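You operate a simulated robot arm through the tools that you are given. There is no shell and no other tool. Be economical: measure what you need, move in short steps, check, and stop when the job is done.

You are at the controls of a simulated two-armed robot. One attempt, no reset.

JOB
Open the red tap and brass knob, pump the clear bowl full, then shut the knob.
Fine: open both fully before you pump; use the black plunger; the red tap stays open.

The check looks at the end state, three seconds after you hand in, the way a careful person would. Anything else that was tipped, shoved, dropped, spilled or broken makes it a failure.

ROBOT AND FRAMES
Two 7-joint arms with two-finger parallel grippers on one trunk that stands fixed in place. Base frame: the origin is at the foot of the trunk, x ahead of it, y to its left, z up. Readings come in m, rad, newtons and seconds.
The left shoulder is at [0.06, 0.189, 0.853], the right one opposite. With the tool pointing down near the work surface each hand reaches from about 0.1 to 0.64 m from the base axis, measured 20 degrees to its own side. Payload 3.43 kg a hand.
Tool frame (each hand has its own): the origin (TCP) lies between the finger pads and is the grasp point; the fingertips stand 0.03 m ahead of it; z points along the fingers, y is the line along which they close. The gripper opens to 0.094 m. The fingers are 0.028 m wide and 0.01 m thick; the gripper's body (0.05 by 0.096 m) begins 0.055 m behind the TCP.
Orientation is told as [roll, pitch, yaw] about the base's x, y, z axes, in that order, counted from this pose: with the fingers straight down and closing along the base's y, the tool's x points along the base's -x, its y along +y and its z along -z.

CONTROLS
- The arms move only by the tool send_rows. It takes "left_targets", "right_targets" or both (then of equal length, played together; a hand with none holds still); each is a list of rows, each a list of 7 numbers: the shift along the tool's x, y, z in m, then the turn, a rotation vector about the tool's x, y, z in rad, then the gripper command, from -1 (shut) to 1 (fully open), values between in proportion. In form: [[dx, dy, dz, wx, wy, wz, hand], ...]. A call has 1 to 20 rows; each row is the pose to reach, as a shift and turn from the pose commanded when the call began, along the tool's axes at that moment. Each row takes 0.2 s and may step no farther than 0.05 m and 0.15 rad from the row before; otherwise, or with a gripper value out of range, the whole call is refused. A pose out of reach is approached as far as the arm can. The call stops where the force on the tool passes 40 N (or 10 N more than at its start, if that is more) or the arm is blocked; 0.2 s more then pass. Each finger travels about 0.153 m/s and halts on what it meets, pressing with about 38 N; the grip force reading is that of the motor and also rises with nothing between the fingers. The clock runs only during rows and for 0.2 s after the last one: add rows that repeat a pose to give the fingers time. It gives the time, the measured TCP pose, the force on the tool (base axes), the opening and the grip force at its end, in the units of the frame above (readings bear some noise), with the torque about the TCP (base axes, N m) and any sound that the robot's microphone picked up.
- Cameras (640 x 400 px; columns grow to the right, rows downward): "scene" is now at [0.0144, 0.0011, 1.4001]; the picture's right is [-0.00, -1.00, 0.00], its down [-0.77, 0.00, -0.63] and it looks along [0.63, -0.00, -0.77] (base axes); focal length 373 px, centre (320, 200). "left" rides on the left gripper at [0.076, -0.014, -0.102] in its tool frame; the picture's right is [0.18, 0.98, 0.00], its down [-0.75, 0.14, -0.64] and it looks along [-0.63, 0.12, 0.77] (tool axes); focal length 243 px, centre (320, 200). "right" rides on the right gripper at [0.076, 0.014, -0.103] in its tool frame; the picture's right is [-0.18, 0.98, 0.00], its down [-0.75, -0.14, -0.64] and it looks along [-0.63, -0.12, 0.77] (tool axes); focal length 243 px, centre (320, 200). There is no depth. A picture from a camera that has moved, and an enlarged one, comes with that camera's place and axes in the base frame and with its lens.
- camera(camera): a new picture of that camera. It takes no simulated time.
- lift_body(by): slides the trunk up (or, below 0, down) by that many m; the arms and the scene camera ride with it, the base frame stays. It gives what a move gives, with no picture.
- turn_head(pan, tilt): turns the head with the scene camera to pan (to the left, within 1.501 rad either way) and tilt (down, from -0.506 to 1.204), counted from straight ahead of the robot. It gives what a move gives.
- zoom(camera, box): a new picture of the part [left, top, right, bottom] of that camera's present view, enlarged. It takes no simulated time.
- job_done(): hands the job in; it is judged then, once.

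Work in short steps. Places have to be worked out from the pictures, the camera data and where the tool is seen: move nearer, look again, correct. Check each grasp and each placing, and mend what went wrong. You have 120 turns and 74 pictures in all, those below and enlarged ones among them. Open the grippers and draw the arms clear of the work before you hand the job in, unless the task says otherwise; then end with one line.

The tools are called after "Call:" as name(argument=value, ...) on one line, values as JSON. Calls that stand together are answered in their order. send_rows: Moves the arms, as the interface text tells. Its arguments: {"type":"object","properties":{"left_targets":{"type":"array"},"right_targets":{"type":"array"}},"required":[]} The other tools are called the same way: lift_body (by) slides the trunk up or down; turn_head (pan, tilt) turns the head that bears the scene camera; camera (camera) takes a picture; zoom (camera, box) takes an enlarged picture of a part of a camera's view; job_done () hands the job in.

At the start:

```text
time: 0.0
left_ee_pos: [0.4064, 0.0817, 0.8152]
left_tool_rot: [0.0, 0.0, 0.001]
left_wrist_force: [0.0, 0.5, 0.2]
left_torque: [0.01, 0.02, -0.05]
left_finger_gap: 0.0939
left_grasp_force: 0.0
right_ee_pos: [0.508, -0.3065, 0.844]
right_tool_rot: [0.001, 0.0, 0.001]
right_wrist_force: [0.8, 0.5, 0.0]
right_torque: [0.0, -0.04, 0.01]
right_finger_gap: 0.0939
right_grasp_force: 0.0
trunk travel left (down, up): [-0.525, 0.465]
head pan, tilt: [-0.003, 0.887]
```

scene: 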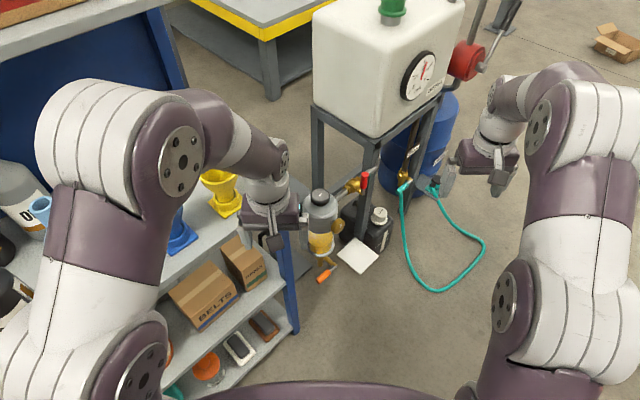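
right: 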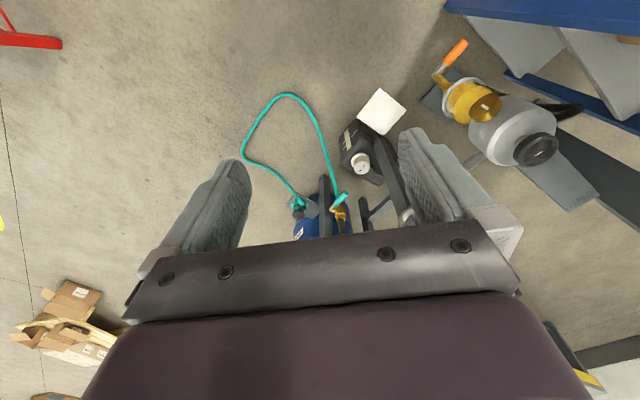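
left: 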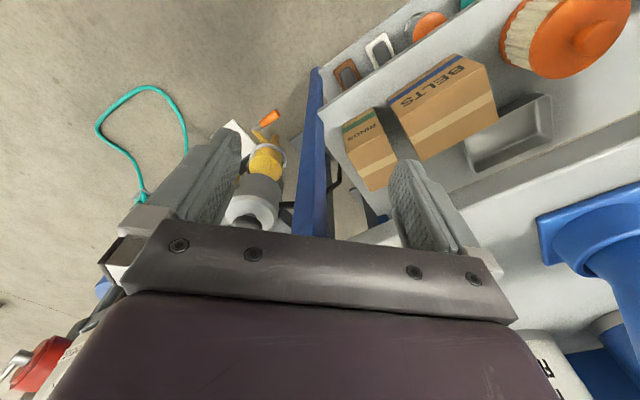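

The scene shows a tank, a brass tap with a red lever, and a filter unit with a black top near the left hand. I'll enlarge the work area.

Call:
zoom(camera="scene", box=[270, 140, 430, 300])

Call:
zoom(camera="right", box=[320, 20, 640, 220])

```text
2.50 times, centred on (350, 220) of scene
camera zoom: at [0.0144, 0.0011, 1.4001], right [0.0, -1.0, 0.0], down [-0.77, 0.0, -0.63], along [0.63, 0.0, -0.77], focal length 932 px, centre (245, 150)
```

zoom: 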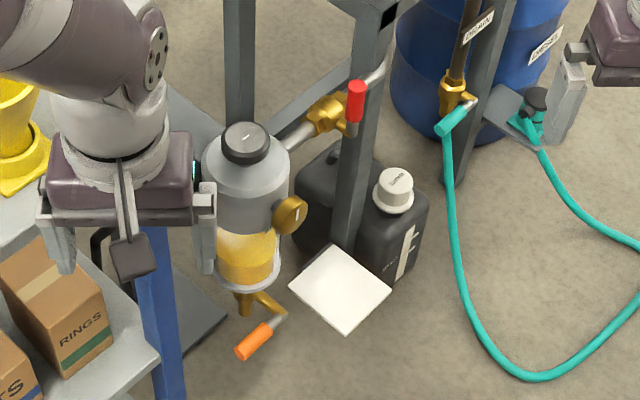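

```text
2.00 times, centred on (480, 120) of right
camera zoom: at [0.4337, -0.291, 0.9451], right [0.18, 0.98, 0.0], down [0.75, -0.14, 0.64], along [0.63, -0.12, -0.77], focal length 485 px, centre (0, 360)
```

zoom: 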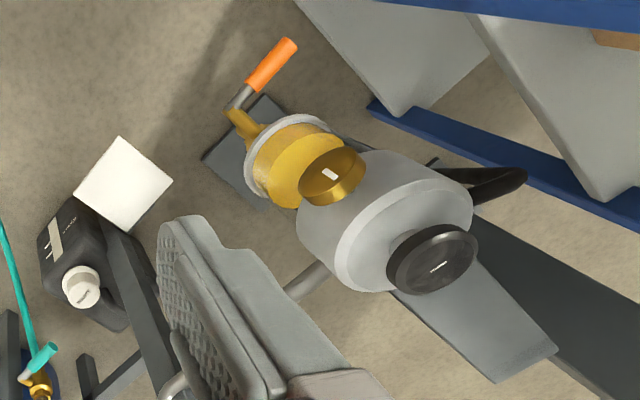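

Plunger cap is estimated near (0.67, 0.0, 0.62) and brass knob near (0.62, -0.05, 0.543), its axis pointing roughly toward (-x,-y). I'll turn the right hand's yaw to the left and back it off a bit so its camera views the tap and knob.

Call:
send_rows(right_targets=[[0.03, 0, 0, 0, 0, -0.15, 1], [0.06, 0, 0, 0, 0, -0.3, 1], [0.09, 0, 0, 0, 0, -0.45, 1], [0.12, 0, 0, 0, 0, -0.6, 1], [0.14, 0, 0.03, 0, 0, -0.7, 1], [0.14, 0, 0.06, 0, 0, -0.7, 1]])

Call:
camera(camera="right")

Call:
zoom(camera="scene", box=[300, 150, 400, 250])

```text
time: 1.4
left_ee_pos: [0.4053, 0.0803, 0.8149]
left_tool_rot: [0.0, 0.0, -0.001]
left_wrist_force: [-0.2, 0.5, 1.2]
left_torque: [0.0, 0.02, 0.02]
left_finger_gap: 0.0942
left_grasp_force: 0.1
right_ee_pos: [0.3692, -0.3078, 0.7845]
right_tool_rot: [0.0, 0.002, 0.702]
right_wrist_force: [0.1, 0.6, 0.1]
right_torque: [-0.01, 0.0, -0.01]
right_finger_gap: 0.094
right_grasp_force: 0.1
trunk travel left (down, up): [-0.525, 0.465]
head pan, tilt: [-0.003, 0.887]
```

```text
68 pictures are left
camera right: at [0.3028, -0.3442, 0.8852], right [-0.49, 0.87, 0.0], down [0.67, 0.38, 0.64], along [0.56, 0.32, -0.77], focal length 243 px, centre (320, 200)
```

right: 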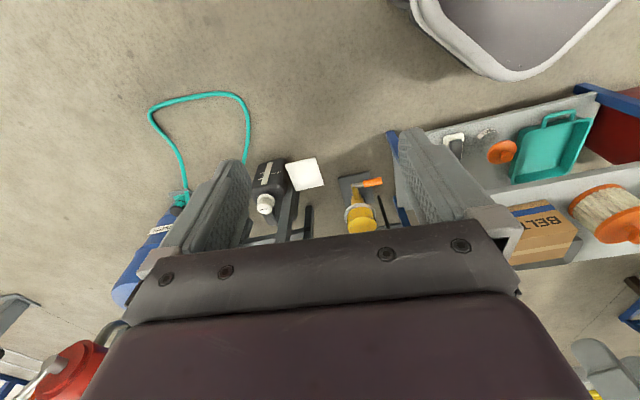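

```text
4.00 times, centred on (350, 200) of scene
camera zoom: at [0.015, 0.0008, 1.4001], right [0.0, -1.0, 0.0], down [-0.77, 0.0, -0.63], along [0.63, 0.0, -0.77], focal length 1492 px, centre (200, 200)
```

zoom: 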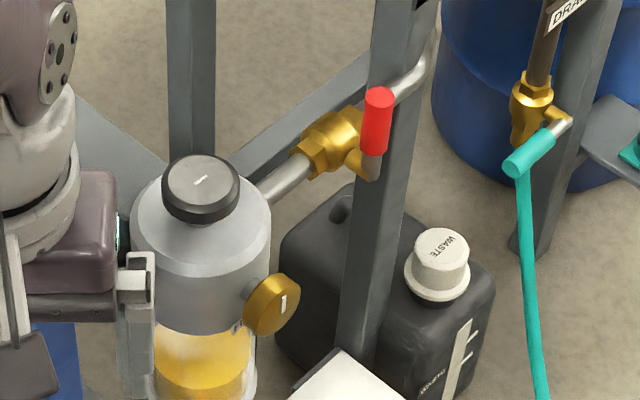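

The lever's stem points toward the robot's right and the red handle stands upright, across the pipe, so it's closed. I'll tilt the right hand up and lower it so its camera sees the tap and knob level.

Call:
send_rows(right_targets=[[-0.01, -0.01, 0.03, 0, -0.12, 0, 1], [-0.03, -0.03, 0.06, 0, -0.24, 0, 1], [-0.05, -0.05, 0.09, 0, -0.36, 0, 1], [-0.07, -0.07, 0.12, 0, -0.48, 0, 1], [-0.093, -0.091, 0.145, 0, -0.6, 0, 1]])

Call:
camera(camera="right")

```text
time: 2.6
left_ee_pos: [0.4045, 0.0797, 0.8151]
left_tool_rot: [0.0, 0.0, -0.001]
left_wrist_force: [0.3, 1.0, 0.7]
left_torque: [-0.01, 0.02, 0.0]
left_finger_gap: 0.0941
left_grasp_force: 0.1
right_ee_pos: [0.4984, -0.3145, 0.6387]
right_tool_rot: [0.001, -0.601, 0.7]
right_wrist_force: [0.7, 0.5, -0.2]
right_torque: [0.0, -0.01, 0.01]
right_finger_gap: 0.0941
right_grasp_force: 0.1
trunk travel left (down, up): [-0.525, 0.465]
head pan, tilt: [-0.003, 0.887]
```

```text
66 pictures are left
camera right: at [0.3986, -0.3814, 0.6796], right [-0.52, 0.85, 0.1], down [0.29, 0.06, 0.96], along [0.81, 0.52, -0.28], focal length 243 px, centre (320, 200)
```

right: 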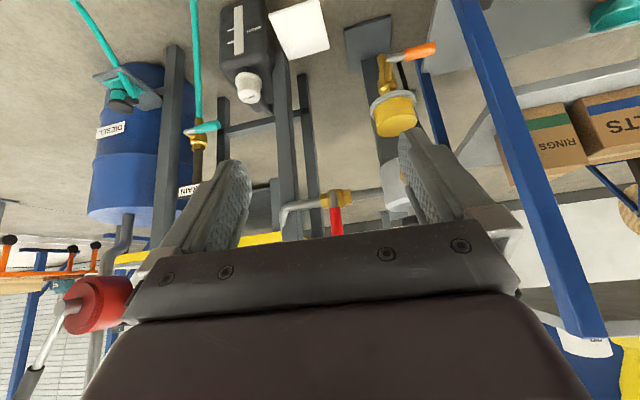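

Triangulation puts the tap's lever pivot near (0.736, -0.127, 0.555) with the red handle rising to z≈0.63, and both tap stem and knob axes along about (-0.7,-0.7,0). I'll bring the right tool level, pointing along (+0.7,+0.7,0).

Call:
send_rows(right_targets=[[0, 0, 0, 0, -0.14, 0, 0.3], [0, 0, 0, 0, -0.28, 0, 0.3], [0, 0, 0, 0, -0.42, 0, 0.3], [0, 0, 0, 0, -0.56, 0, 0.3], [0, 0, 0, 0, -0.7, 0, 0.3], [0, 0, 0, 0, -0.84, 0, 0.3], [0, 0, 0, 0, -0.97, 0, 0.3]])

Call:
send_rows(right_targets=[[0, 0, 0.02, -0.085, 0, 0, 0.3], [0.017, 0, 0.06, -0.085, 0, 0, 0.3], [0.034, -0.02, 0.09, -0.085, 0, 0, 0.3]])

Call:
camera(camera="right")

Call:
camera(camera="scene")

```text
time: 4.2
left_ee_pos: [0.4052, 0.0822, 0.8152]
left_tool_rot: [0.0, 0.001, 0.0]
left_wrist_force: [-0.1, 0.1, 0.7]
left_torque: [-0.02, 0.0, -0.02]
left_finger_gap: 0.0939
left_grasp_force: 0.1
right_ee_pos: [0.5002, -0.3167, 0.6379]
right_tool_rot: [0.002, -0.976, 0.7]
right_wrist_force: [0.2, -0.1, 0.8]
right_torque: [-0.02, 0.04, 0.01]
right_finger_gap: 0.0609
right_grasp_force: 0.1
right hand out of reach, approached as far as the arm can: row 3, 4, 5, 6, 7
trunk travel left (down, up): [-0.525, 0.465]
head pan, tilt: [-0.003, 0.887]
```

```text
time: 5.0
left_ee_pos: [0.4052, 0.0808, 0.8152]
left_tool_rot: [-0.001, 0.0, 0.0]
left_wrist_force: [0.5, -0.4, -0.7]
left_torque: [0.03, 0.0, -0.01]
left_finger_gap: 0.0941
left_grasp_force: 0.1
right_ee_pos: [0.5551, -0.2946, 0.5579]
right_tool_rot: [0.09, -0.975, 0.7]
right_wrist_force: [0.2, -1.6, -0.2]
right_torque: [-0.03, 0.0, 0.07]
right_finger_gap: 0.0612
right_grasp_force: 0.1
right hand out of reach, approached as far as the arm can: row 1
trunk travel left (down, up): [-0.525, 0.465]
head pan, tilt: [-0.003, 0.887]
```

```text
65 pictures are left
camera right: at [0.4545, -0.3723, 0.552], right [-0.61, 0.77, 0.2], down [0.05, -0.21, 0.98], along [0.79, 0.6, 0.09], focal length 243 px, centre (320, 200)
```

right: 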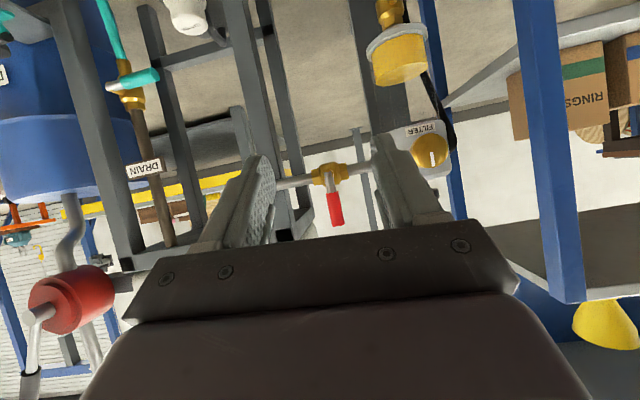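

```text
64 pictures are left
camera scene: at [0.0151, 0.0001, 1.4002], right [0.0, -1.0, 0.0], down [-0.78, 0.0, -0.63], along [0.63, 0.0, -0.78], focal length 373 px, centre (320, 200)
```

scene: 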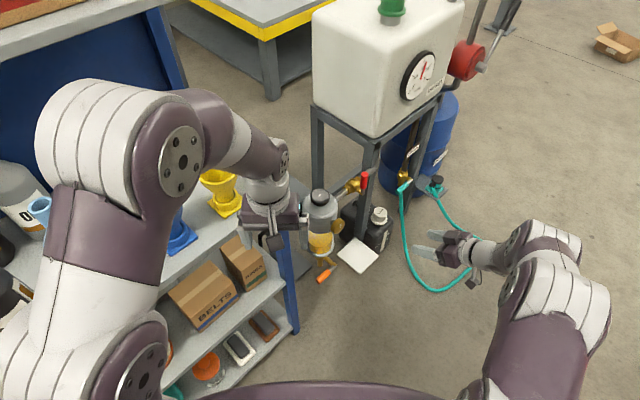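

The wrist limits pitch to about -0.975 at this trunk height, so lowering the trunk would help. I'll check clearance at the left arm and shelf before lowering.

Call:
turn_head(pan=0.8, tilt=0.9)

Call:
camera(camera="scene")

Call:
send_rows(right_targets=[[0, 0, 0, 0, -0.1, 0, 0.3], [0, 0, 0, 0, -0.2, 0, 0.3]])

```text
time: 6.1
left_ee_pos: [0.4046, 0.081, 0.8154]
left_tool_rot: [0.001, 0.0, 0.001]
left_wrist_force: [-0.7, 0.2, -0.2]
left_torque: [0.01, -0.02, -0.02]
left_finger_gap: 0.094
left_grasp_force: 0.0
right_ee_pos: [0.5544, -0.2942, 0.5575]
right_tool_rot: [0.087, -0.973, 0.699]
right_wrist_force: [0.0, -0.1, -0.5]
right_torque: [0.02, 0.02, -0.02]
right_finger_gap: 0.0611
right_grasp_force: 0.1
trunk travel left (down, up): [-0.525, 0.465]
head pan, tilt: [0.799, 0.901]
```

```text
63 pictures are left
camera scene: at [-0.0092, 0.0555, 1.399], right [0.72, -0.7, 0.0], down [-0.55, -0.56, -0.62], along [0.43, 0.45, -0.78], focal length 373 px, centre (320, 200)
```

scene: 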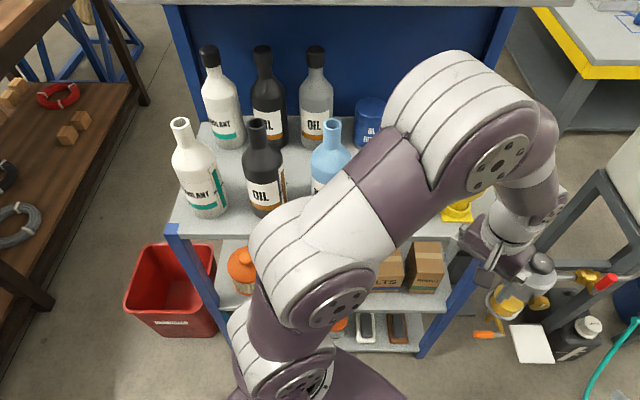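

```text
time: 6.7
left_ee_pos: [0.4045, 0.0809, 0.8152]
left_tool_rot: [0.0, 0.0, 0.0]
left_wrist_force: [0.6, -0.4, 0.1]
left_torque: [0.03, 0.01, 0.03]
left_finger_gap: 0.0942
left_grasp_force: 0.1
right_ee_pos: [0.5539, -0.295, 0.5594]
right_tool_rot: [0.088, -0.974, 0.699]
right_wrist_force: [0.6, 0.1, -0.4]
right_torque: [-0.01, -0.02, -0.01]
right_finger_gap: 0.0609
right_grasp_force: 0.0
right hand out of reach, approached as far as the arm can: row 1, 2
trunk travel left (down, up): [-0.525, 0.465]
head pan, tilt: [0.799, 0.901]
```

The elbow is high and the shelf edge lies well clear of the left arm, so lowering is safe. I'll raise the right hand, lower the trunk by 0.25, then look again.

Call:
send_rows(right_targets=[[-0.04, 0, -0.028, 0, 0, 0, 0.3], [-0.08, 0, -0.056, 0, 0, 0, 0.3], [-0.124, 0, -0.084, 0, 0, 0, 0.3]])

Call:
lift_body(by=-0.15)

Call:
lift_body(by=-0.1)

Call:
turn_head(pan=-0.15, tilt=0.65)

Call:
camera(camera="scene")

```text
refused: row 3 steps farther than a row can; nothing moved
```

```text
time: 8.5
left_ee_pos: [0.4061, 0.0818, 0.6657]
left_tool_rot: [0.001, 0.0, 0.0]
left_wrist_force: [-0.4, -0.3, 0.0]
left_torque: [-0.01, -0.04, 0.02]
left_finger_gap: 0.0942
left_grasp_force: 0.2
right_ee_pos: [0.5545, -0.2939, 0.4086]
right_tool_rot: [0.088, -0.976, 0.703]
right_wrist_force: [-0.7, 0.0, -0.1]
right_torque: [-0.01, 0.0, -0.02]
right_finger_gap: 0.0611
right_grasp_force: 0.1
trunk travel left (down, up): [-0.375, 0.615]
head pan, tilt: [0.799, 0.901]
```

```text
time: 9.8
left_ee_pos: [0.4053, 0.0809, 0.5653]
left_tool_rot: [0.001, -0.001, -0.001]
left_wrist_force: [-0.2, -0.3, -0.2]
left_torque: [-0.01, 0.0, 0.0]
left_finger_gap: 0.0943
left_grasp_force: 0.2
right_ee_pos: [0.5556, -0.2932, 0.3091]
right_tool_rot: [0.086, -0.975, 0.702]
right_wrist_force: [-0.1, 0.3, -0.4]
right_torque: [-0.02, 0.0, -0.02]
right_finger_gap: 0.0608
right_grasp_force: 0.1
trunk travel left (down, up): [-0.275, 0.715]
head pan, tilt: [0.799, 0.901]
```

```text
time: 11.1
left_ee_pos: [0.4059, 0.0821, 0.5659]
left_tool_rot: [0.0, -0.001, 0.0]
left_wrist_force: [0.1, 0.8, 0.1]
left_torque: [-0.04, -0.01, 0.02]
left_finger_gap: 0.0936
left_grasp_force: 0.1
right_ee_pos: [0.5543, -0.2938, 0.3088]
right_tool_rot: [0.087, -0.976, 0.7]
right_wrist_force: [-0.3, 0.0, 0.8]
right_torque: [0.0, 0.01, -0.01]
right_finger_gap: 0.061
right_grasp_force: 0.1
trunk travel left (down, up): [-0.275, 0.715]
head pan, tilt: [-0.15, 0.649]
```

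```text
62 pictures are left
camera scene: at [0.0239, -0.0115, 1.1695], right [-0.15, -0.99, 0.0], down [-0.6, 0.09, -0.8], along [0.79, -0.12, -0.6], focal length 373 px, centre (320, 200)
```

scene: 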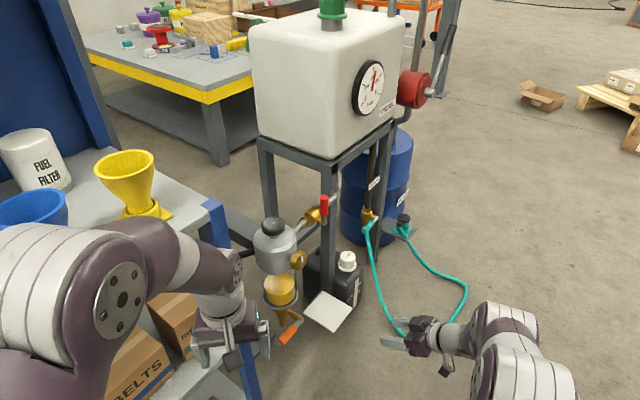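

The lowering met no contact; the raise had been refused, so the right hand is now at z=0.31. I'll raise it straight up to about z=0.59, then level it.

Call:
send_rows(right_targets=[[-0.033, 0, -0.0224, 0, 0, 0, 0.3], [-0.066, 0, -0.0448, 0, 0, 0, 0.3], [-0.099, 0, -0.0672, 0, 0, 0, 0.3], [-0.132, 0, -0.0896, 0, 0, 0, 0.3], [-0.165, 0, -0.112, 0, 0, 0, 0.3], [-0.198, 0, -0.1344, 0, 0, 0, 0.3], [-0.231, 0, -0.157, 0, 0, 0, 0.3]])

Call:
send_rows(right_targets=[[0, 0, 0, 0, -0.12, 0, 0.3], [0, 0, 0, 0, -0.24, 0, 0.3], [0, 0, 0, 0, -0.36, 0, 0.3], [0, 0, 0, 0, -0.48, 0, 0.3], [0, 0, 0, 0, -0.595, 0, 0.3]])

```text
time: 12.7
left_ee_pos: [0.4052, 0.081, 0.5652]
left_tool_rot: [0.001, 0.001, 0.0]
left_wrist_force: [-0.1, -0.2, 0.2]
left_torque: [-0.01, -0.03, -0.02]
left_finger_gap: 0.0942
left_grasp_force: 0.1
right_ee_pos: [0.553, -0.2966, 0.5522]
right_tool_rot: [0.085, -0.97, 0.7]
right_wrist_force: [0.4, -0.1, 0.1]
right_torque: [-0.03, 0.01, 0.03]
right_finger_gap: 0.0608
right_grasp_force: 0.1
right hand out of reach, approached as far as the arm can: row 6, 7
trunk travel left (down, up): [-0.275, 0.715]
head pan, tilt: [-0.15, 0.649]
```

```text
time: 13.8
left_ee_pos: [0.4052, 0.0818, 0.566]
left_tool_rot: [-0.001, -0.001, 0.0]
left_wrist_force: [0.0, 0.6, 0.7]
left_torque: [0.0, 0.02, 0.05]
left_finger_gap: 0.094
left_grasp_force: 0.1
right_ee_pos: [0.5649, -0.2745, 0.5504]
right_tool_rot: [0.069, -1.025, 0.691]
right_wrist_force: [0.9, -0.1, -0.3]
right_torque: [0.01, 0.0, -0.03]
right_finger_gap: 0.0612
right_grasp_force: 0.1
right hand out of reach, approached as far as the arm can: row 1, 2, 3, 4, 5
trunk travel left (down, up): [-0.275, 0.715]
head pan, tilt: [-0.15, 0.649]
```

Levelling is limited while the arm is folded. I'll extend toward the tap (stopping well short) and then try levelling again.

Call:
send_rows(right_targets=[[-0.033, -0.002, 0.021, 0, 0, 0, 0.3], [-0.065, -0.004, 0.043, 0, 0, 0, 0.3], [-0.0976, -0.007, 0.0644, 0, 0, 0, 0.3], [-0.0976, -0.007, 0.0644, 0, -0.12, 0, 0.3], [-0.0976, -0.007, 0.0644, 0, -0.24, 0, 0.3], [-0.0976, -0.007, 0.0644, 0, -0.36, 0, 0.3], [-0.0976, -0.007, 0.0644, 0, -0.48, 0, 0.3]])

Call:
camera(camera="scene")

```text
time: 15.4
left_ee_pos: [0.4054, 0.0817, 0.566]
left_tool_rot: [0.0, -0.002, -0.001]
left_wrist_force: [-0.2, 0.0, 0.2]
left_torque: [-0.02, -0.01, 0.01]
left_finger_gap: 0.0939
left_grasp_force: 0.1
right_ee_pos: [0.671, -0.1545, 0.6134]
right_tool_rot: [0.342, -1.469, 0.361]
right_wrist_force: [-0.1, -0.4, 0.4]
right_torque: [-0.02, 0.03, 0.0]
right_finger_gap: 0.0611
right_grasp_force: 0.1
right hand out of reach, approached as far as the arm can: row 5, 6, 7
trunk travel left (down, up): [-0.275, 0.715]
head pan, tilt: [-0.15, 0.649]
```

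```text
61 pictures are left
camera scene: at [0.0228, -0.0107, 1.1697], right [-0.15, -0.99, 0.0], down [-0.6, 0.09, -0.8], along [0.79, -0.12, -0.6], focal length 373 px, centre (320, 200)
```

scene: 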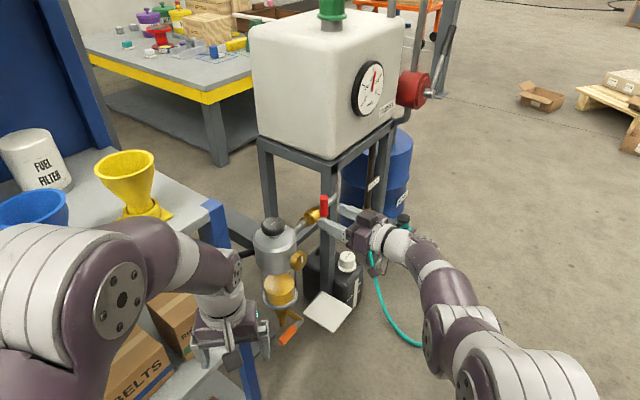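

The hand is now nearly level close to the tap. I'll check the wrist view before going on.

Call:
camera(camera="right")

Call:
zoom(camera="scene", box=[250, 170, 410, 270])

```text
60 pictures are left
camera right: at [0.5777, -0.2119, 0.5489], right [-0.62, 0.76, 0.22], down [-0.32, -0.5, 0.81], along [0.72, 0.43, 0.55], focal length 243 px, centre (320, 200)
```

right: 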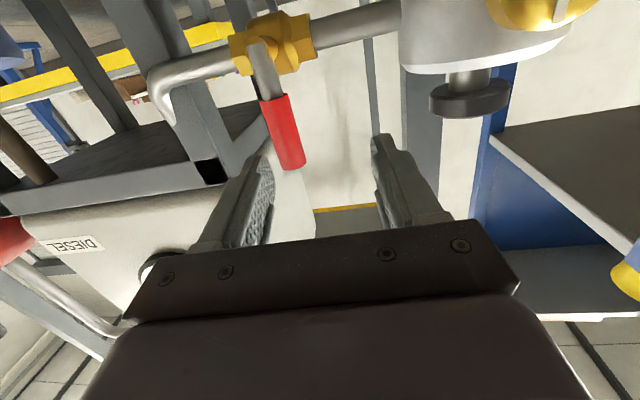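

```text
4.00 times, centred on (330, 220) of scene
camera zoom: at [0.0228, -0.0107, 1.1697], right [-0.15, -0.99, 0.0], down [-0.6, 0.09, -0.8], along [0.79, -0.12, -0.6], focal length 1492 px, centre (280, 120)
```

zoom: 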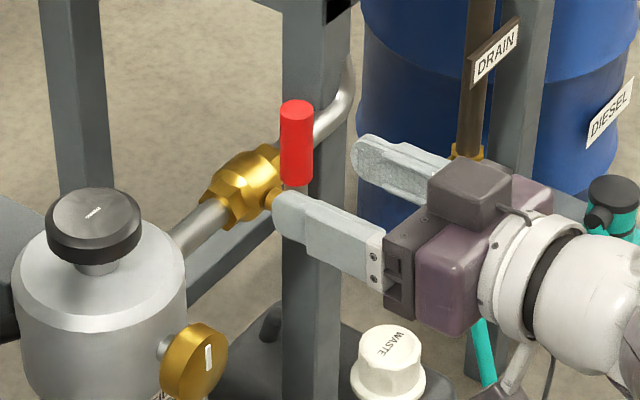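

Handle axis is at about (0.745, -0.130), rising from z 0.557 to 0.631; in the tool frame it's 0.029 toward -y and 0.072 ahead. I'll straddle the handle with the open fingers.

Call:
send_rows(right_targets=[[0, -0.029, 0, 0, 0, 0, 0.4], [0, -0.029, 0.03, 0, 0, 0, 0.4], [0, -0.029, 0.06, 0, 0, 0, 0.4], [0, -0.029, 0.068, 0, 0, 0, 0.4]])

Call:
zoom(camera="scene", box=[250, 170, 410, 270])

Call:
camera(camera="right")

```text
time: 16.4
left_ee_pos: [0.4056, 0.0814, 0.5655]
left_tool_rot: [0.001, -0.002, 0.001]
left_wrist_force: [-0.2, -0.4, -0.2]
left_torque: [-0.01, 0.02, 0.02]
left_finger_gap: 0.0941
left_grasp_force: 0.1
right_ee_pos: [0.7421, -0.1328, 0.6076]
right_tool_rot: [0.329, -1.471, 0.376]
right_wrist_force: [-0.3, -0.1, 0.0]
right_torque: [0.0, 0.02, -0.01]
right_finger_gap: 0.0659
right_grasp_force: 0.0
right hand out of reach, approached as far as the arm can: row 1
trunk travel left (down, up): [-0.275, 0.715]
head pan, tilt: [-0.15, 0.649]
```

```text
4.00 times, centred on (330, 220) of scene
camera zoom: at [0.024, -0.0115, 1.1695], right [-0.15, -0.99, 0.0], down [-0.6, 0.09, -0.8], along [0.79, -0.12, -0.6], focal length 1492 px, centre (280, 120)
```

zoom: 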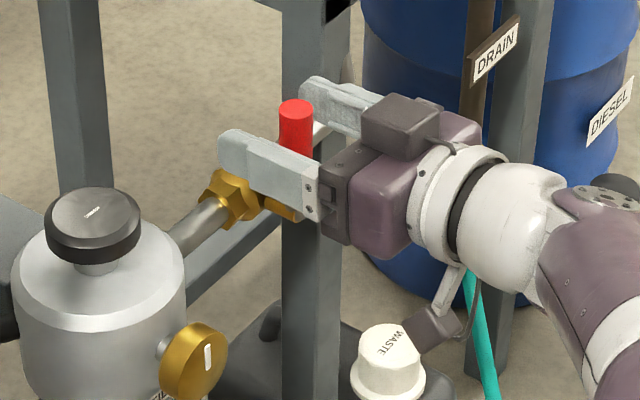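

```text
57 pictures are left
camera right: at [0.6501, -0.1907, 0.5411], right [-0.62, 0.76, 0.22], down [-0.32, -0.49, 0.81], along [0.72, 0.43, 0.55], focal length 243 px, centre (320, 200)
```

right: 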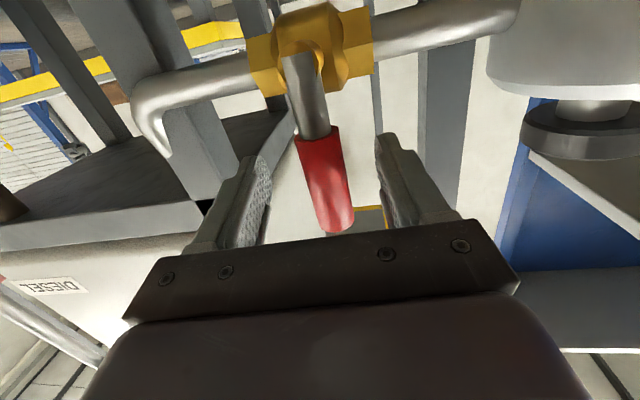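

The handle is between the fingers. I'll test direction by pushing toward the tank leg (tool -y) in small steps.

Call:
send_rows(right_targets=[[0, -0.01, 0, 0, 0, 0, 0.4], [0, -0.02, 0, 0, 0, 0, 0.4], [0, -0.026, 0, 0, 0, 0, 0.4], [0, -0.032, 0, 0, 0, 0, 0.4], [0, -0.038, 0, 0, 0, 0, 0.4]])

Call:
camera(camera="right")

```text
time: 17.6
left_ee_pos: [0.405, 0.0814, 0.5648]
left_tool_rot: [-0.001, 0.0, -0.002]
left_wrist_force: [-0.1, 0.4, -0.2]
left_torque: [0.0, 0.01, -0.03]
left_finger_gap: 0.0937
left_grasp_force: 0.0
right_ee_pos: [0.7667, -0.1635, 0.6073]
right_tool_rot: [0.32, -1.472, 0.382]
right_wrist_force: [-0.3, 0.2, -1.6]
right_torque: [-0.02, -0.01, -0.02]
right_finger_gap: 0.0657
right_grasp_force: 0.1
trunk travel left (down, up): [-0.275, 0.715]
head pan, tilt: [-0.15, 0.649]
```

```text
56 pictures are left
camera right: at [0.6741, -0.2206, 0.5402], right [-0.62, 0.76, 0.21], down [-0.33, -0.49, 0.81], along [0.72, 0.43, 0.55], focal length 243 px, centre (320, 200)
```

right: 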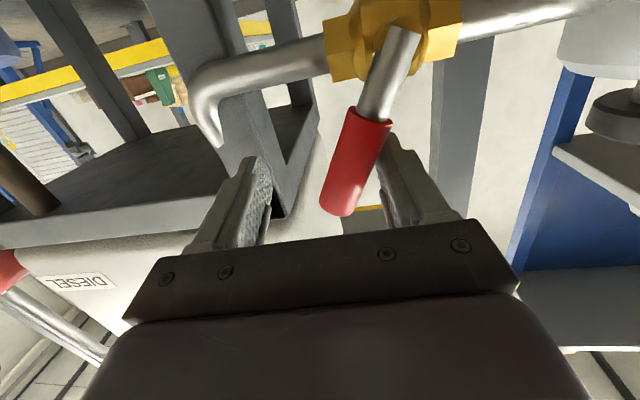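

The handle swings freely toward the leg, so that's the opening direction. I'll pull back slightly to clear the pipe and follow the arc with the trailing finger, pushing the handle down to horizontal.

Call:
send_rows(right_targets=[[0, 0, -0.014, 0, 0, 0, 0.4], [0, -0.004, -0.014, 0, 0, 0, 0.4], [0.002, -0.0155, -0.014, 0, 0, 0, 0.4], [0.0076, -0.027, -0.014, 0, 0, 0, 0.4], [0.012, -0.033, -0.014, 0, 0, 0, 0.4], [0.017, -0.037, -0.014, 0, 0, 0, 0.4], [0.025, -0.042, -0.014, 0, 0, 0, 0.4]])

Call:
camera(camera="right")

Call:
zoom(camera="scene", box=[250, 170, 410, 270])

```text
time: 19.2
left_ee_pos: [0.4048, 0.0825, 0.5654]
left_tool_rot: [0.0, -0.001, -0.001]
left_wrist_force: [-0.3, 0.7, -0.9]
left_torque: [0.02, 0.0, 0.02]
left_finger_gap: 0.094
left_grasp_force: 0.0
right_ee_pos: [0.7805, -0.2051, 0.5824]
right_tool_rot: [0.328, -1.468, 0.376]
right_wrist_force: [-0.1, -0.2, 0.1]
right_torque: [-0.02, -0.01, -0.03]
right_finger_gap: 0.0659
right_grasp_force: 0.0
trunk travel left (down, up): [-0.275, 0.715]
head pan, tilt: [-0.15, 0.649]
```

```text
55 pictures are left
camera right: at [0.6881, -0.2625, 0.5156], right [-0.62, 0.76, 0.21], down [-0.32, -0.49, 0.81], along [0.72, 0.43, 0.55], focal length 243 px, centre (320, 200)
```

right: 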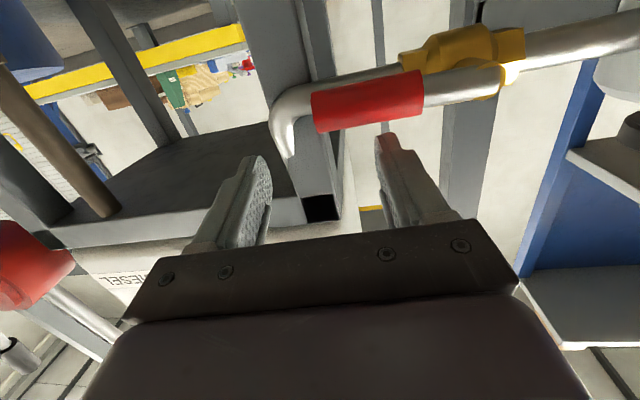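

```text
4.00 times, centred on (330, 220) of scene
camera zoom: at [0.0239, -0.0116, 1.1695], right [-0.15, -0.99, 0.0], down [-0.6, 0.09, -0.8], along [0.79, -0.12, -0.6], focal length 1492 px, centre (280, 120)
```

zoom: 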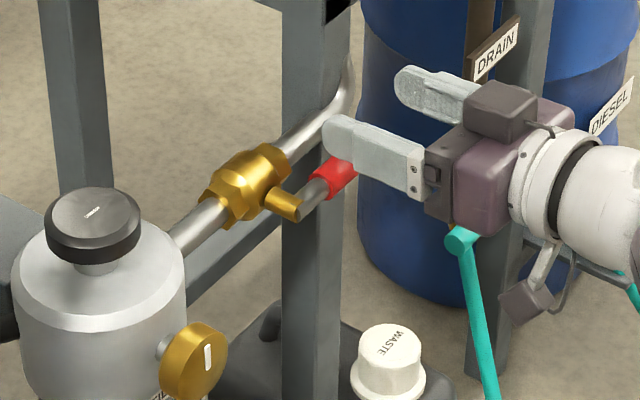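

The handle is parallel to the pipe; I'll press slightly further to make sure it is at its stop, then lift off and back away.

Call:
send_rows(right_targets=[[0.005, 0, 0, 0, 0, 0, 0.4], [0.01, 0, 0, 0, 0, 0, 0.4], [0.015, 0, 0, 0, 0, 0, 0.4]])

Call:
send_rows(right_targets=[[-0.02, 0, 0, 0, 0, 0, 0.4], [-0.02, 0, -0.03, 0, 0, 0, 0.4], [-0.02, 0, -0.06, 0, 0, 0, 0.4]])

Call:
zoom(camera="scene", box=[250, 170, 410, 270])

Call:
camera(camera="right")

```text
time: 20.1
left_ee_pos: [0.4037, 0.0818, 0.5659]
left_tool_rot: [0.0, -0.003, 0.001]
left_wrist_force: [0.0, -0.5, 0.4]
left_torque: [0.01, 0.01, 0.01]
left_finger_gap: 0.094
left_grasp_force: 0.1
right_ee_pos: [0.778, -0.2035, 0.5749]
right_tool_rot: [0.287, -1.481, 0.418]
right_wrist_force: [9.2, 1.9, 24.7]
right_torque: [0.99, -0.05, -0.37]
right_finger_gap: 0.0632
right_grasp_force: 0.0
trunk travel left (down, up): [-0.275, 0.715]
head pan, tilt: [-0.15, 0.649]
```

```text
time: 20.9
left_ee_pos: [0.4059, 0.082, 0.5657]
left_tool_rot: [0.0, -0.001, 0.0]
left_wrist_force: [1.4, -0.9, 0.0]
left_torque: [0.01, 0.01, 0.05]
left_finger_gap: 0.0938
left_grasp_force: 0.1
right_ee_pos: [0.7808, -0.2049, 0.5851]
right_tool_rot: [0.33, -1.471, 0.376]
right_wrist_force: [0.0, 0.7, -0.1]
right_torque: [-0.01, 0.03, 0.0]
right_finger_gap: 0.0656
right_grasp_force: 0.1
right hand out of reach, approached as far as the arm can: row 2, 3
trunk travel left (down, up): [-0.275, 0.715]
head pan, tilt: [-0.15, 0.649]
```

```text
4.00 times, centred on (330, 220) of scene
camera zoom: at [0.0238, -0.0115, 1.1695], right [-0.15, -0.99, 0.0], down [-0.6, 0.09, -0.8], along [0.79, -0.12, -0.6], focal length 1492 px, centre (280, 120)
```

zoom: 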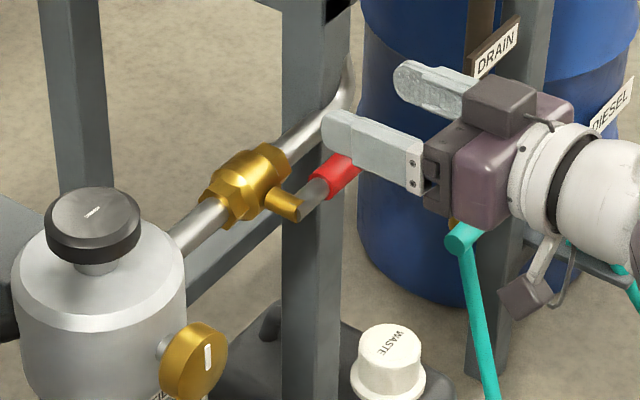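

```text
52 pictures are left
camera right: at [0.6889, -0.2619, 0.5195], right [-0.62, 0.76, 0.22], down [-0.32, -0.49, 0.81], along [0.72, 0.43, 0.55], focal length 243 px, centre (320, 200)
```

right: 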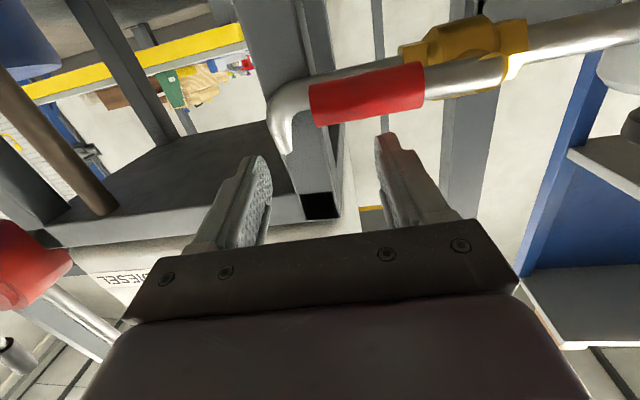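

The tap is fully open against its stop. Now I'll withdraw the right hand while tilting its fingers down so the pose stays reachable.

Call:
send_rows(right_targets=[[-0.015, 0, 0, 0, 0.1, 0, 0.4], [-0.02, 0, -0.02, 0, 0.22, 0, 0.4], [-0.02, 0, -0.05, 0, 0.34, 0, 0.4], [-0.02, 0, -0.085, 0, 0.42, 0, 0.4], [-0.02, 0, -0.12, 0, 0.45, 0, 0.4]])

```text
time: 22.1
left_ee_pos: [0.4054, 0.0814, 0.5652]
left_tool_rot: [0.001, 0.0, 0.0]
left_wrist_force: [-0.1, 0.3, 0.5]
left_torque: [-0.02, -0.03, -0.02]
left_finger_gap: 0.0941
left_grasp_force: 0.0
right_ee_pos: [0.6915, -0.2803, 0.618]
right_tool_rot: [0.063, -1.025, 0.654]
right_wrist_force: [-0.8, 0.5, 0.8]
right_torque: [0.01, 0.04, 0.01]
right_finger_gap: 0.0659
right_grasp_force: 0.1
trunk travel left (down, up): [-0.275, 0.715]
head pan, tilt: [-0.15, 0.649]
```

Knob centre refined to about (0.62, -0.054, 0.546). I'll carry the right hand across to a pre-grasp spot in front of and above it.

Call:
send_rows(right_targets=[[0.003, 0.042, 0, 0, 0, 0, 0.4], [0.006, 0.084, 0.005, 0, 0, 0, 0.4], [0.009, 0.126, 0.01, 0, 0, 0, 0.4], [0.012, 0.168, 0.015, 0, 0, 0, 0.4], [0.0147, 0.21, 0.02, 0, 0, 0, 0.4]])

Call:
camera(camera="right")

Call:
camera(camera="scene")

```text
time: 23.2
left_ee_pos: [0.4041, 0.0824, 0.5646]
left_tool_rot: [0.002, 0.0, 0.0]
left_wrist_force: [-0.4, -0.5, 0.0]
left_torque: [-0.01, 0.03, 0.0]
left_finger_gap: 0.0939
left_grasp_force: 0.2
right_ee_pos: [0.5631, -0.1131, 0.6025]
right_tool_rot: [0.061, -1.025, 0.652]
right_wrist_force: [-0.3, 0.3, -0.9]
right_torque: [0.02, -0.01, -0.03]
right_finger_gap: 0.0658
right_grasp_force: 0.0
trunk travel left (down, up): [-0.275, 0.715]
head pan, tilt: [-0.15, 0.649]
```

```text
51 pictures are left
camera right: at [0.4581, -0.1837, 0.5895], right [-0.56, 0.81, 0.19], down [-0.01, -0.23, 0.97], along [0.83, 0.54, 0.14], focal length 243 px, centre (320, 200)
```

right: 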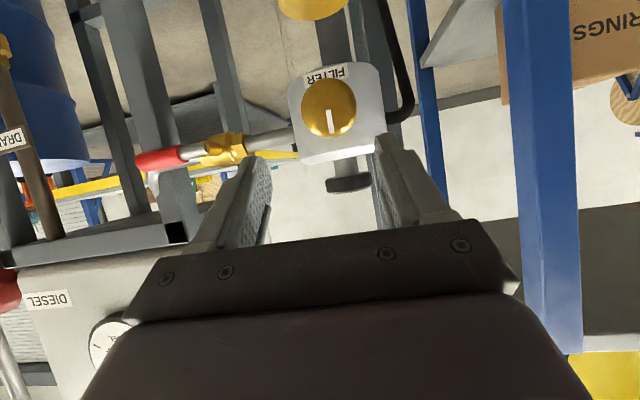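

```text
50 pictures are left
camera scene: at [0.0237, -0.0114, 1.1695], right [-0.15, -0.99, 0.0], down [-0.6, 0.09, -0.8], along [0.79, -0.12, -0.6], focal length 373 px, centre (320, 200)
```

scene: 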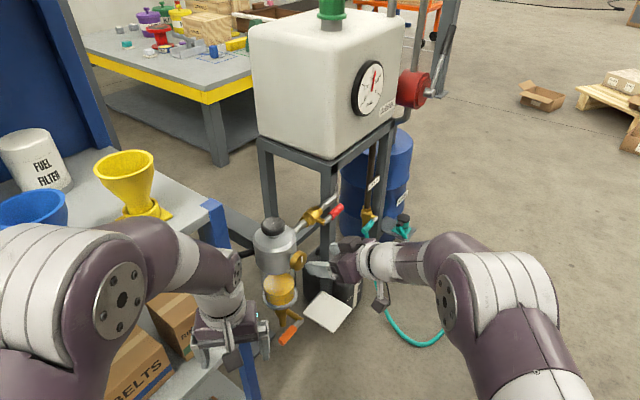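

Knob centre confirmed at about (0.62, -0.053, 0.546), its mark pointing up. I'll try to drop to knob height while levelling the tool along the knob's axis.

Call:
send_rows(right_targets=[[0.02, 0, 0.005, 0, -0.1, 0, 0.4], [0.04, 0, 0.01, 0, -0.2, 0, 0.4], [0.0567, 0, 0.0145, 0, -0.3, 0, 0.4], [0.0567, 0, 0.0145, 0, -0.4, 0, 0.4], [0.0567, 0, 0.0145, 0, -0.5, 0, 0.4]])

```text
time: 24.4
left_ee_pos: [0.4046, 0.0824, 0.5659]
left_tool_rot: [0.0, -0.001, 0.0]
left_wrist_force: [-0.4, 0.6, 0.6]
left_torque: [-0.01, -0.01, -0.02]
left_finger_gap: 0.0942
left_grasp_force: 0.1
right_ee_pos: [0.5528, -0.1227, 0.5546]
right_tool_rot: [0.11, -1.272, 0.599]
right_wrist_force: [0.0, -0.3, -1.1]
right_torque: [-0.01, 0.0, -0.02]
right_finger_gap: 0.0659
right_grasp_force: 0.0
right hand out of reach, approached as far as the arm can: row 3, 4, 5
trunk travel left (down, up): [-0.275, 0.715]
head pan, tilt: [-0.15, 0.649]
```

The tool is only 17° below level here, good enough. I'll advance to the knob with fingers open, stopping with the pads around its rim.

Call:
send_rows(right_targets=[[-0.005, 0.0095, 0, -0.07, 0, 0, 0.4], [-0.01, 0.0095, 0.03, -0.07, -0.05, 0, 0.4], [-0.019, 0.0095, 0.055, -0.07, -0.1, 0, 0.4], [-0.019, 0.0095, 0.07, -0.07, -0.15, 0, 0.4], [-0.019, 0.0095, 0.0797, -0.07, -0.15, 0, 0.4]])

Call:
camera(camera="right")

Call:
zoom(camera="scene", box=[220, 210, 380, 310])

```text
time: 25.6
left_ee_pos: [0.4056, 0.0818, 0.5649]
left_tool_rot: [0.0, 0.0, 0.0]
left_wrist_force: [0.9, -0.3, 0.3]
left_torque: [0.03, -0.02, 0.01]
left_finger_gap: 0.0944
left_grasp_force: 0.1
right_ee_pos: [0.608, -0.0619, 0.5507]
right_tool_rot: [0.329, -1.425, 0.447]
right_wrist_force: [0.6, 0.5, 0.0]
right_torque: [-0.01, 0.04, 0.0]
right_finger_gap: 0.066
right_grasp_force: 0.0
trunk travel left (down, up): [-0.275, 0.715]
head pan, tilt: [-0.15, 0.649]
```

```text
49 pictures are left
camera right: at [0.5174, -0.127, 0.4887], right [-0.66, 0.72, 0.23], down [-0.25, -0.5, 0.83], along [0.71, 0.49, 0.51], focal length 243 px, centre (320, 200)
```

right: 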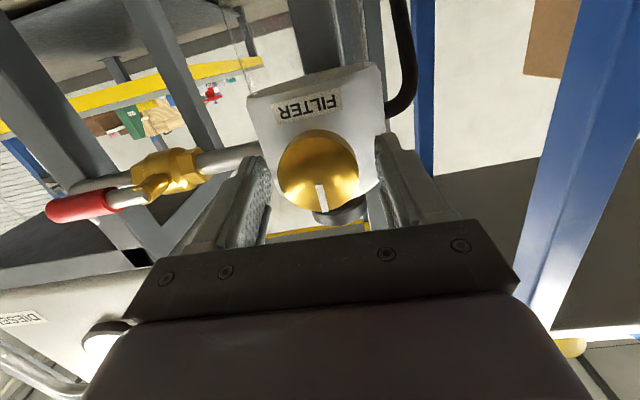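

```text
4.00 times, centred on (300, 260) of scene
camera zoom: at [0.0239, -0.0115, 1.1695], right [-0.15, -0.99, 0.0], down [-0.6, 0.09, -0.8], along [0.79, -0.12, -0.6], focal length 1492 px, centre (400, -40)
```

zoom: 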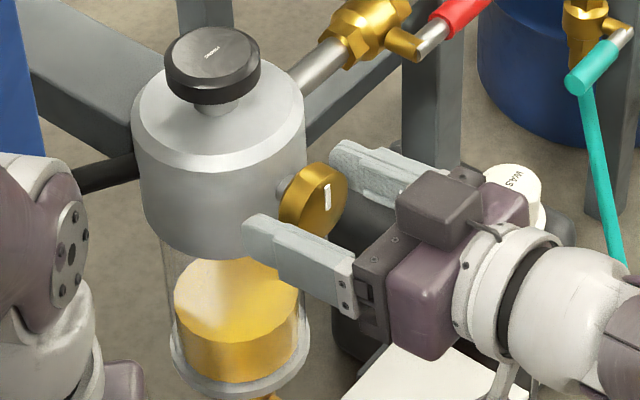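

Fingers straddle the brass knob well, centred. I'll close on it and try a small counter-clockwise turn (viewed from the front) to feel it.

Call:
send_rows(right_targets=[[0, 0, 0, 0, 0, 0, -0.2], [0, 0, 0, 0, 0, 0, -0.5], [0, 0, 0, 0, 0, -0.1, -0.5], [0, 0, 0, 0, 0, -0.22, -0.5], [0, 0, 0, 0, 0, -0.34, -0.5], [0, 0, 0, 0, 0, -0.46, -0.5]])

Call:
zoom(camera="right", box=[200, 50, 440, 250])

```text
time: 27.1
left_ee_pos: [0.4048, 0.0813, 0.565]
left_tool_rot: [-0.001, 0.0, 0.001]
left_wrist_force: [-0.2, 1.0, -0.5]
left_torque: [-0.02, -0.03, -0.05]
left_finger_gap: 0.094
left_grasp_force: 0.0
right_ee_pos: [0.6088, -0.0624, 0.5503]
right_tool_rot: [-1.23, -1.134, 2.038]
right_wrist_force: [0.7, -4.4, 3.9]
right_torque: [-0.26, 0.24, -1.2]
right_finger_gap: 0.0451
right_grasp_force: 44.9
trunk travel left (down, up): [-0.275, 0.715]
head pan, tilt: [-0.15, 0.649]
```

```text
2.00 times, centred on (320, 150) of right
camera zoom: at [0.5421, -0.1528, 0.4888], right [-0.71, 0.67, -0.22], down [-0.5, -0.25, 0.83], along [0.5, 0.7, 0.51], focal length 485 px, centre (320, 300)
```

zoom: 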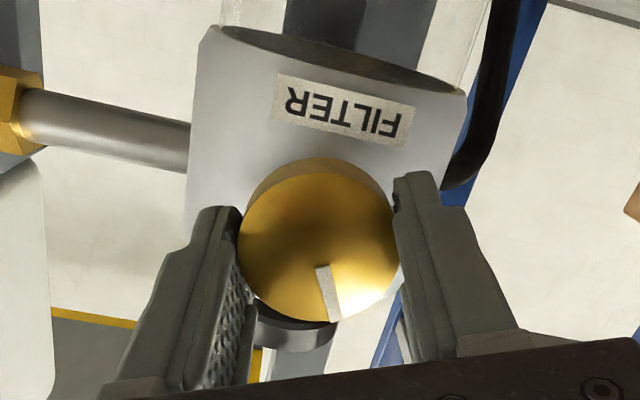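

The mark kept pace with the fingers, so the knob is turning with little torque. I'll continue counter-clockwise.

Call:
send_rows(right_targets=[[0, 0, 0, 0, 0, -0.14, -0.5], [0, 0, 0, 0, 0, -0.28, -0.5], [0, 0, 0, 0, 0, -0.42, -0.5], [0, 0, 0, 0, 0, -0.56, -0.5], [0, 0, 0, 0, 0, -0.7, -0.5], [0, 0, 0, 0, 0, -0.84, -0.5]])

Call:
zoom(camera="right", box=[200, 50, 440, 250])

```text
time: 27.7
left_ee_pos: [0.4013, 0.0809, 0.5689]
left_tool_rot: [0.001, -0.006, 0.001]
left_wrist_force: [-0.2, -0.3, 0.2]
left_torque: [0.02, 0.01, 0.02]
left_finger_gap: 0.0936
left_grasp_force: 0.0
right_ee_pos: [0.6121, -0.064, 0.5447]
right_tool_rot: [-1.328, -0.908, 2.176]
right_wrist_force: [-43.6, -18.5, 11.3]
right_torque: [1.03, -1.39, -0.04]
right_finger_gap: 0.0459
right_grasp_force: 19.6
right hand out of reach, approached as far as the arm can: row 2, 3
trunk travel left (down, up): [-0.275, 0.715]
head pan, tilt: [-0.15, 0.649]
stopped in row 3 (right hand): the force on the tool passed its limit at 107 N (the readings are from after the stop); the commanded pose is now the measured one
```

```text
2.00 times, centred on (320, 150) of right
camera zoom: at [0.5611, -0.1664, 0.4912], right [-0.69, 0.57, -0.44], down [-0.62, -0.14, 0.77], along [0.38, 0.81, 0.45], focal length 485 px, centre (320, 300)
```

zoom: 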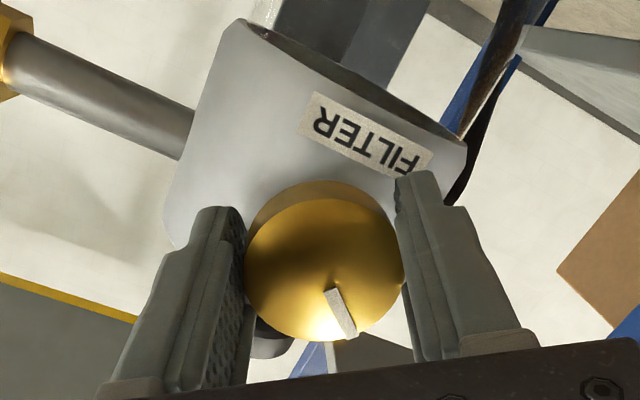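

The knob has turned about 50° but the wrist reached its joint limit. I'll open, back off 4 cm, rotate the wrist back clockwise and re-grasp.

Call:
send_rows(right_targets=[[0, 0, 0, 0, 0, 0, 0.4], [0, 0, 0, 0, 0, 0, 0.4], [0, 0, -0.02, 0, 0, 0, 0.4], [0, 0, -0.04, 0, 0, 0, 0.4]])

Call:
send_rows(right_targets=[[0, 0, 0, 0, 0, 0.15, 0.4], [0, 0, 0, 0, 0, 0.3, 0.4], [0, 0, 0, 0, 0, 0.45, 0.4], [0, 0, 0, 0, 0, 0.6, 0.4], [0, 0, 0, 0, 0, 0.75, 0.4], [0, 0, 0, 0, 0, 0.9, 0.4], [0, 0, 0, 0, 0, 1.05, 0.4], [0, 0, 0, 0, 0, 1.2, 0.4], [0, 0, 0, 0, 0, 1.35, 0.4], [0, 0, 0, 0, 0, 1.5, 0.4]])

Call:
camera(camera="right")

```text
time: 28.0
left_ee_pos: [0.4035, 0.0815, 0.5693]
left_tool_rot: [0.001, -0.007, 0.003]
left_wrist_force: [0.2, -0.1, -0.2]
left_torque: [-0.01, 0.0, -0.04]
left_finger_gap: 0.0936
left_grasp_force: 0.0
right_ee_pos: [0.6114, -0.062, 0.5424]
right_tool_rot: [-1.32, -0.909, 2.177]
right_wrist_force: [-59.5, -26.1, 15.9]
right_torque: [0.75, -2.09, -0.02]
right_finger_gap: 0.0562
right_grasp_force: 0.1
trunk travel left (down, up): [-0.275, 0.715]
head pan, tilt: [-0.15, 0.649]
stopped in row 1 (right hand): the force on the tool passed its limit at 64 N (the readings are from after the stop); the commanded pose is now the measured one
```

```text
time: 30.2
left_ee_pos: [0.4029, 0.081, 0.566]
left_tool_rot: [0.001, -0.003, 0.003]
left_wrist_force: [0.3, -0.2, -0.1]
left_torque: [-0.04, -0.01, -0.02]
left_finger_gap: 0.094
left_grasp_force: 0.0
right_ee_pos: [0.608, -0.0593, 0.5345]
right_tool_rot: [1.352, -0.7, -0.616]
right_wrist_force: [-67.7, -13.4, -14.6]
right_torque: [-0.9, -2.1, 2.12]
right_finger_gap: 0.0701
right_grasp_force: 3.7
trunk travel left (down, up): [-0.275, 0.715]
head pan, tilt: [-0.15, 0.649]
```

```text
45 pictures are left
camera right: at [0.487, -0.0909, 0.5128], right [-0.27, 0.45, 0.85], down [0.09, -0.87, 0.49], along [0.96, 0.21, 0.19], focal length 243 px, centre (320, 200)
```

right: 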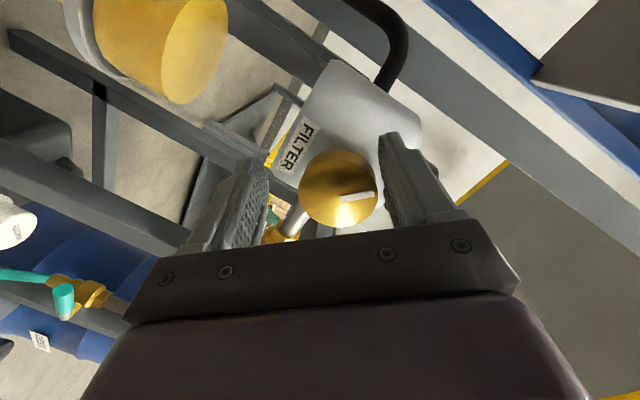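

The retract had been cut short by residual contact force (about 67 N on the tips), so the turn happened in place. I'll back straight off now.

Call:
send_rows(right_targets=[[0, 0, -0.015, 0, 0, 0, 0.5], [0, 0, -0.03, 0, 0, 0, 0.5]])

Call:
camera(camera="right")

Call:
zoom(camera="scene", box=[220, 210, 380, 310])

```text
time: 30.8
left_ee_pos: [0.4049, 0.0824, 0.5648]
left_tool_rot: [0.0, 0.0, 0.001]
left_wrist_force: [0.5, 0.2, 0.4]
left_torque: [0.03, -0.01, -0.01]
left_finger_gap: 0.0939
left_grasp_force: 0.2
right_ee_pos: [0.6073, -0.0717, 0.546]
right_tool_rot: [1.357, -0.706, -0.631]
right_wrist_force: [0.1, -0.4, -0.1]
right_torque: [0.0, 0.02, -0.01]
right_finger_gap: 0.0703
right_grasp_force: 0.0
right hand out of reach, approached as far as the arm can: row 2
trunk travel left (down, up): [-0.275, 0.715]
head pan, tilt: [-0.15, 0.649]
```

```text
44 pictures are left
camera right: at [0.4851, -0.1009, 0.5232], right [-0.27, 0.45, 0.85], down [0.07, -0.87, 0.49], along [0.96, 0.19, 0.2], focal length 243 px, centre (320, 200)
```

right: 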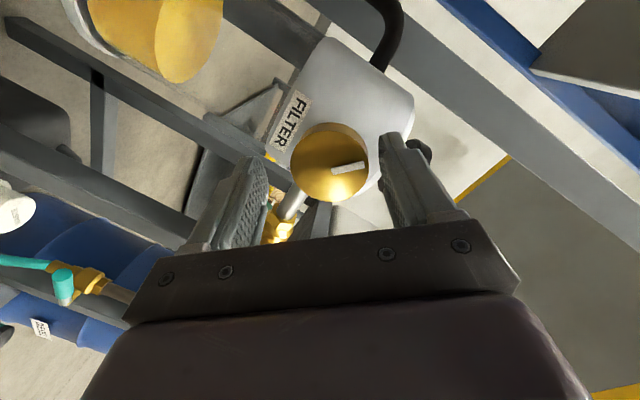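

```text
4.00 times, centred on (300, 260) of scene
camera zoom: at [0.0245, -0.0114, 1.1696], right [-0.15, -0.99, 0.0], down [-0.6, 0.09, -0.8], along [0.79, -0.12, -0.6], focal length 1492 px, centre (400, -40)
```

zoom: 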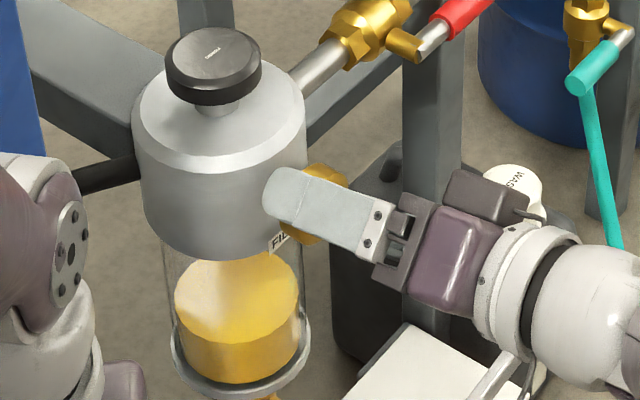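

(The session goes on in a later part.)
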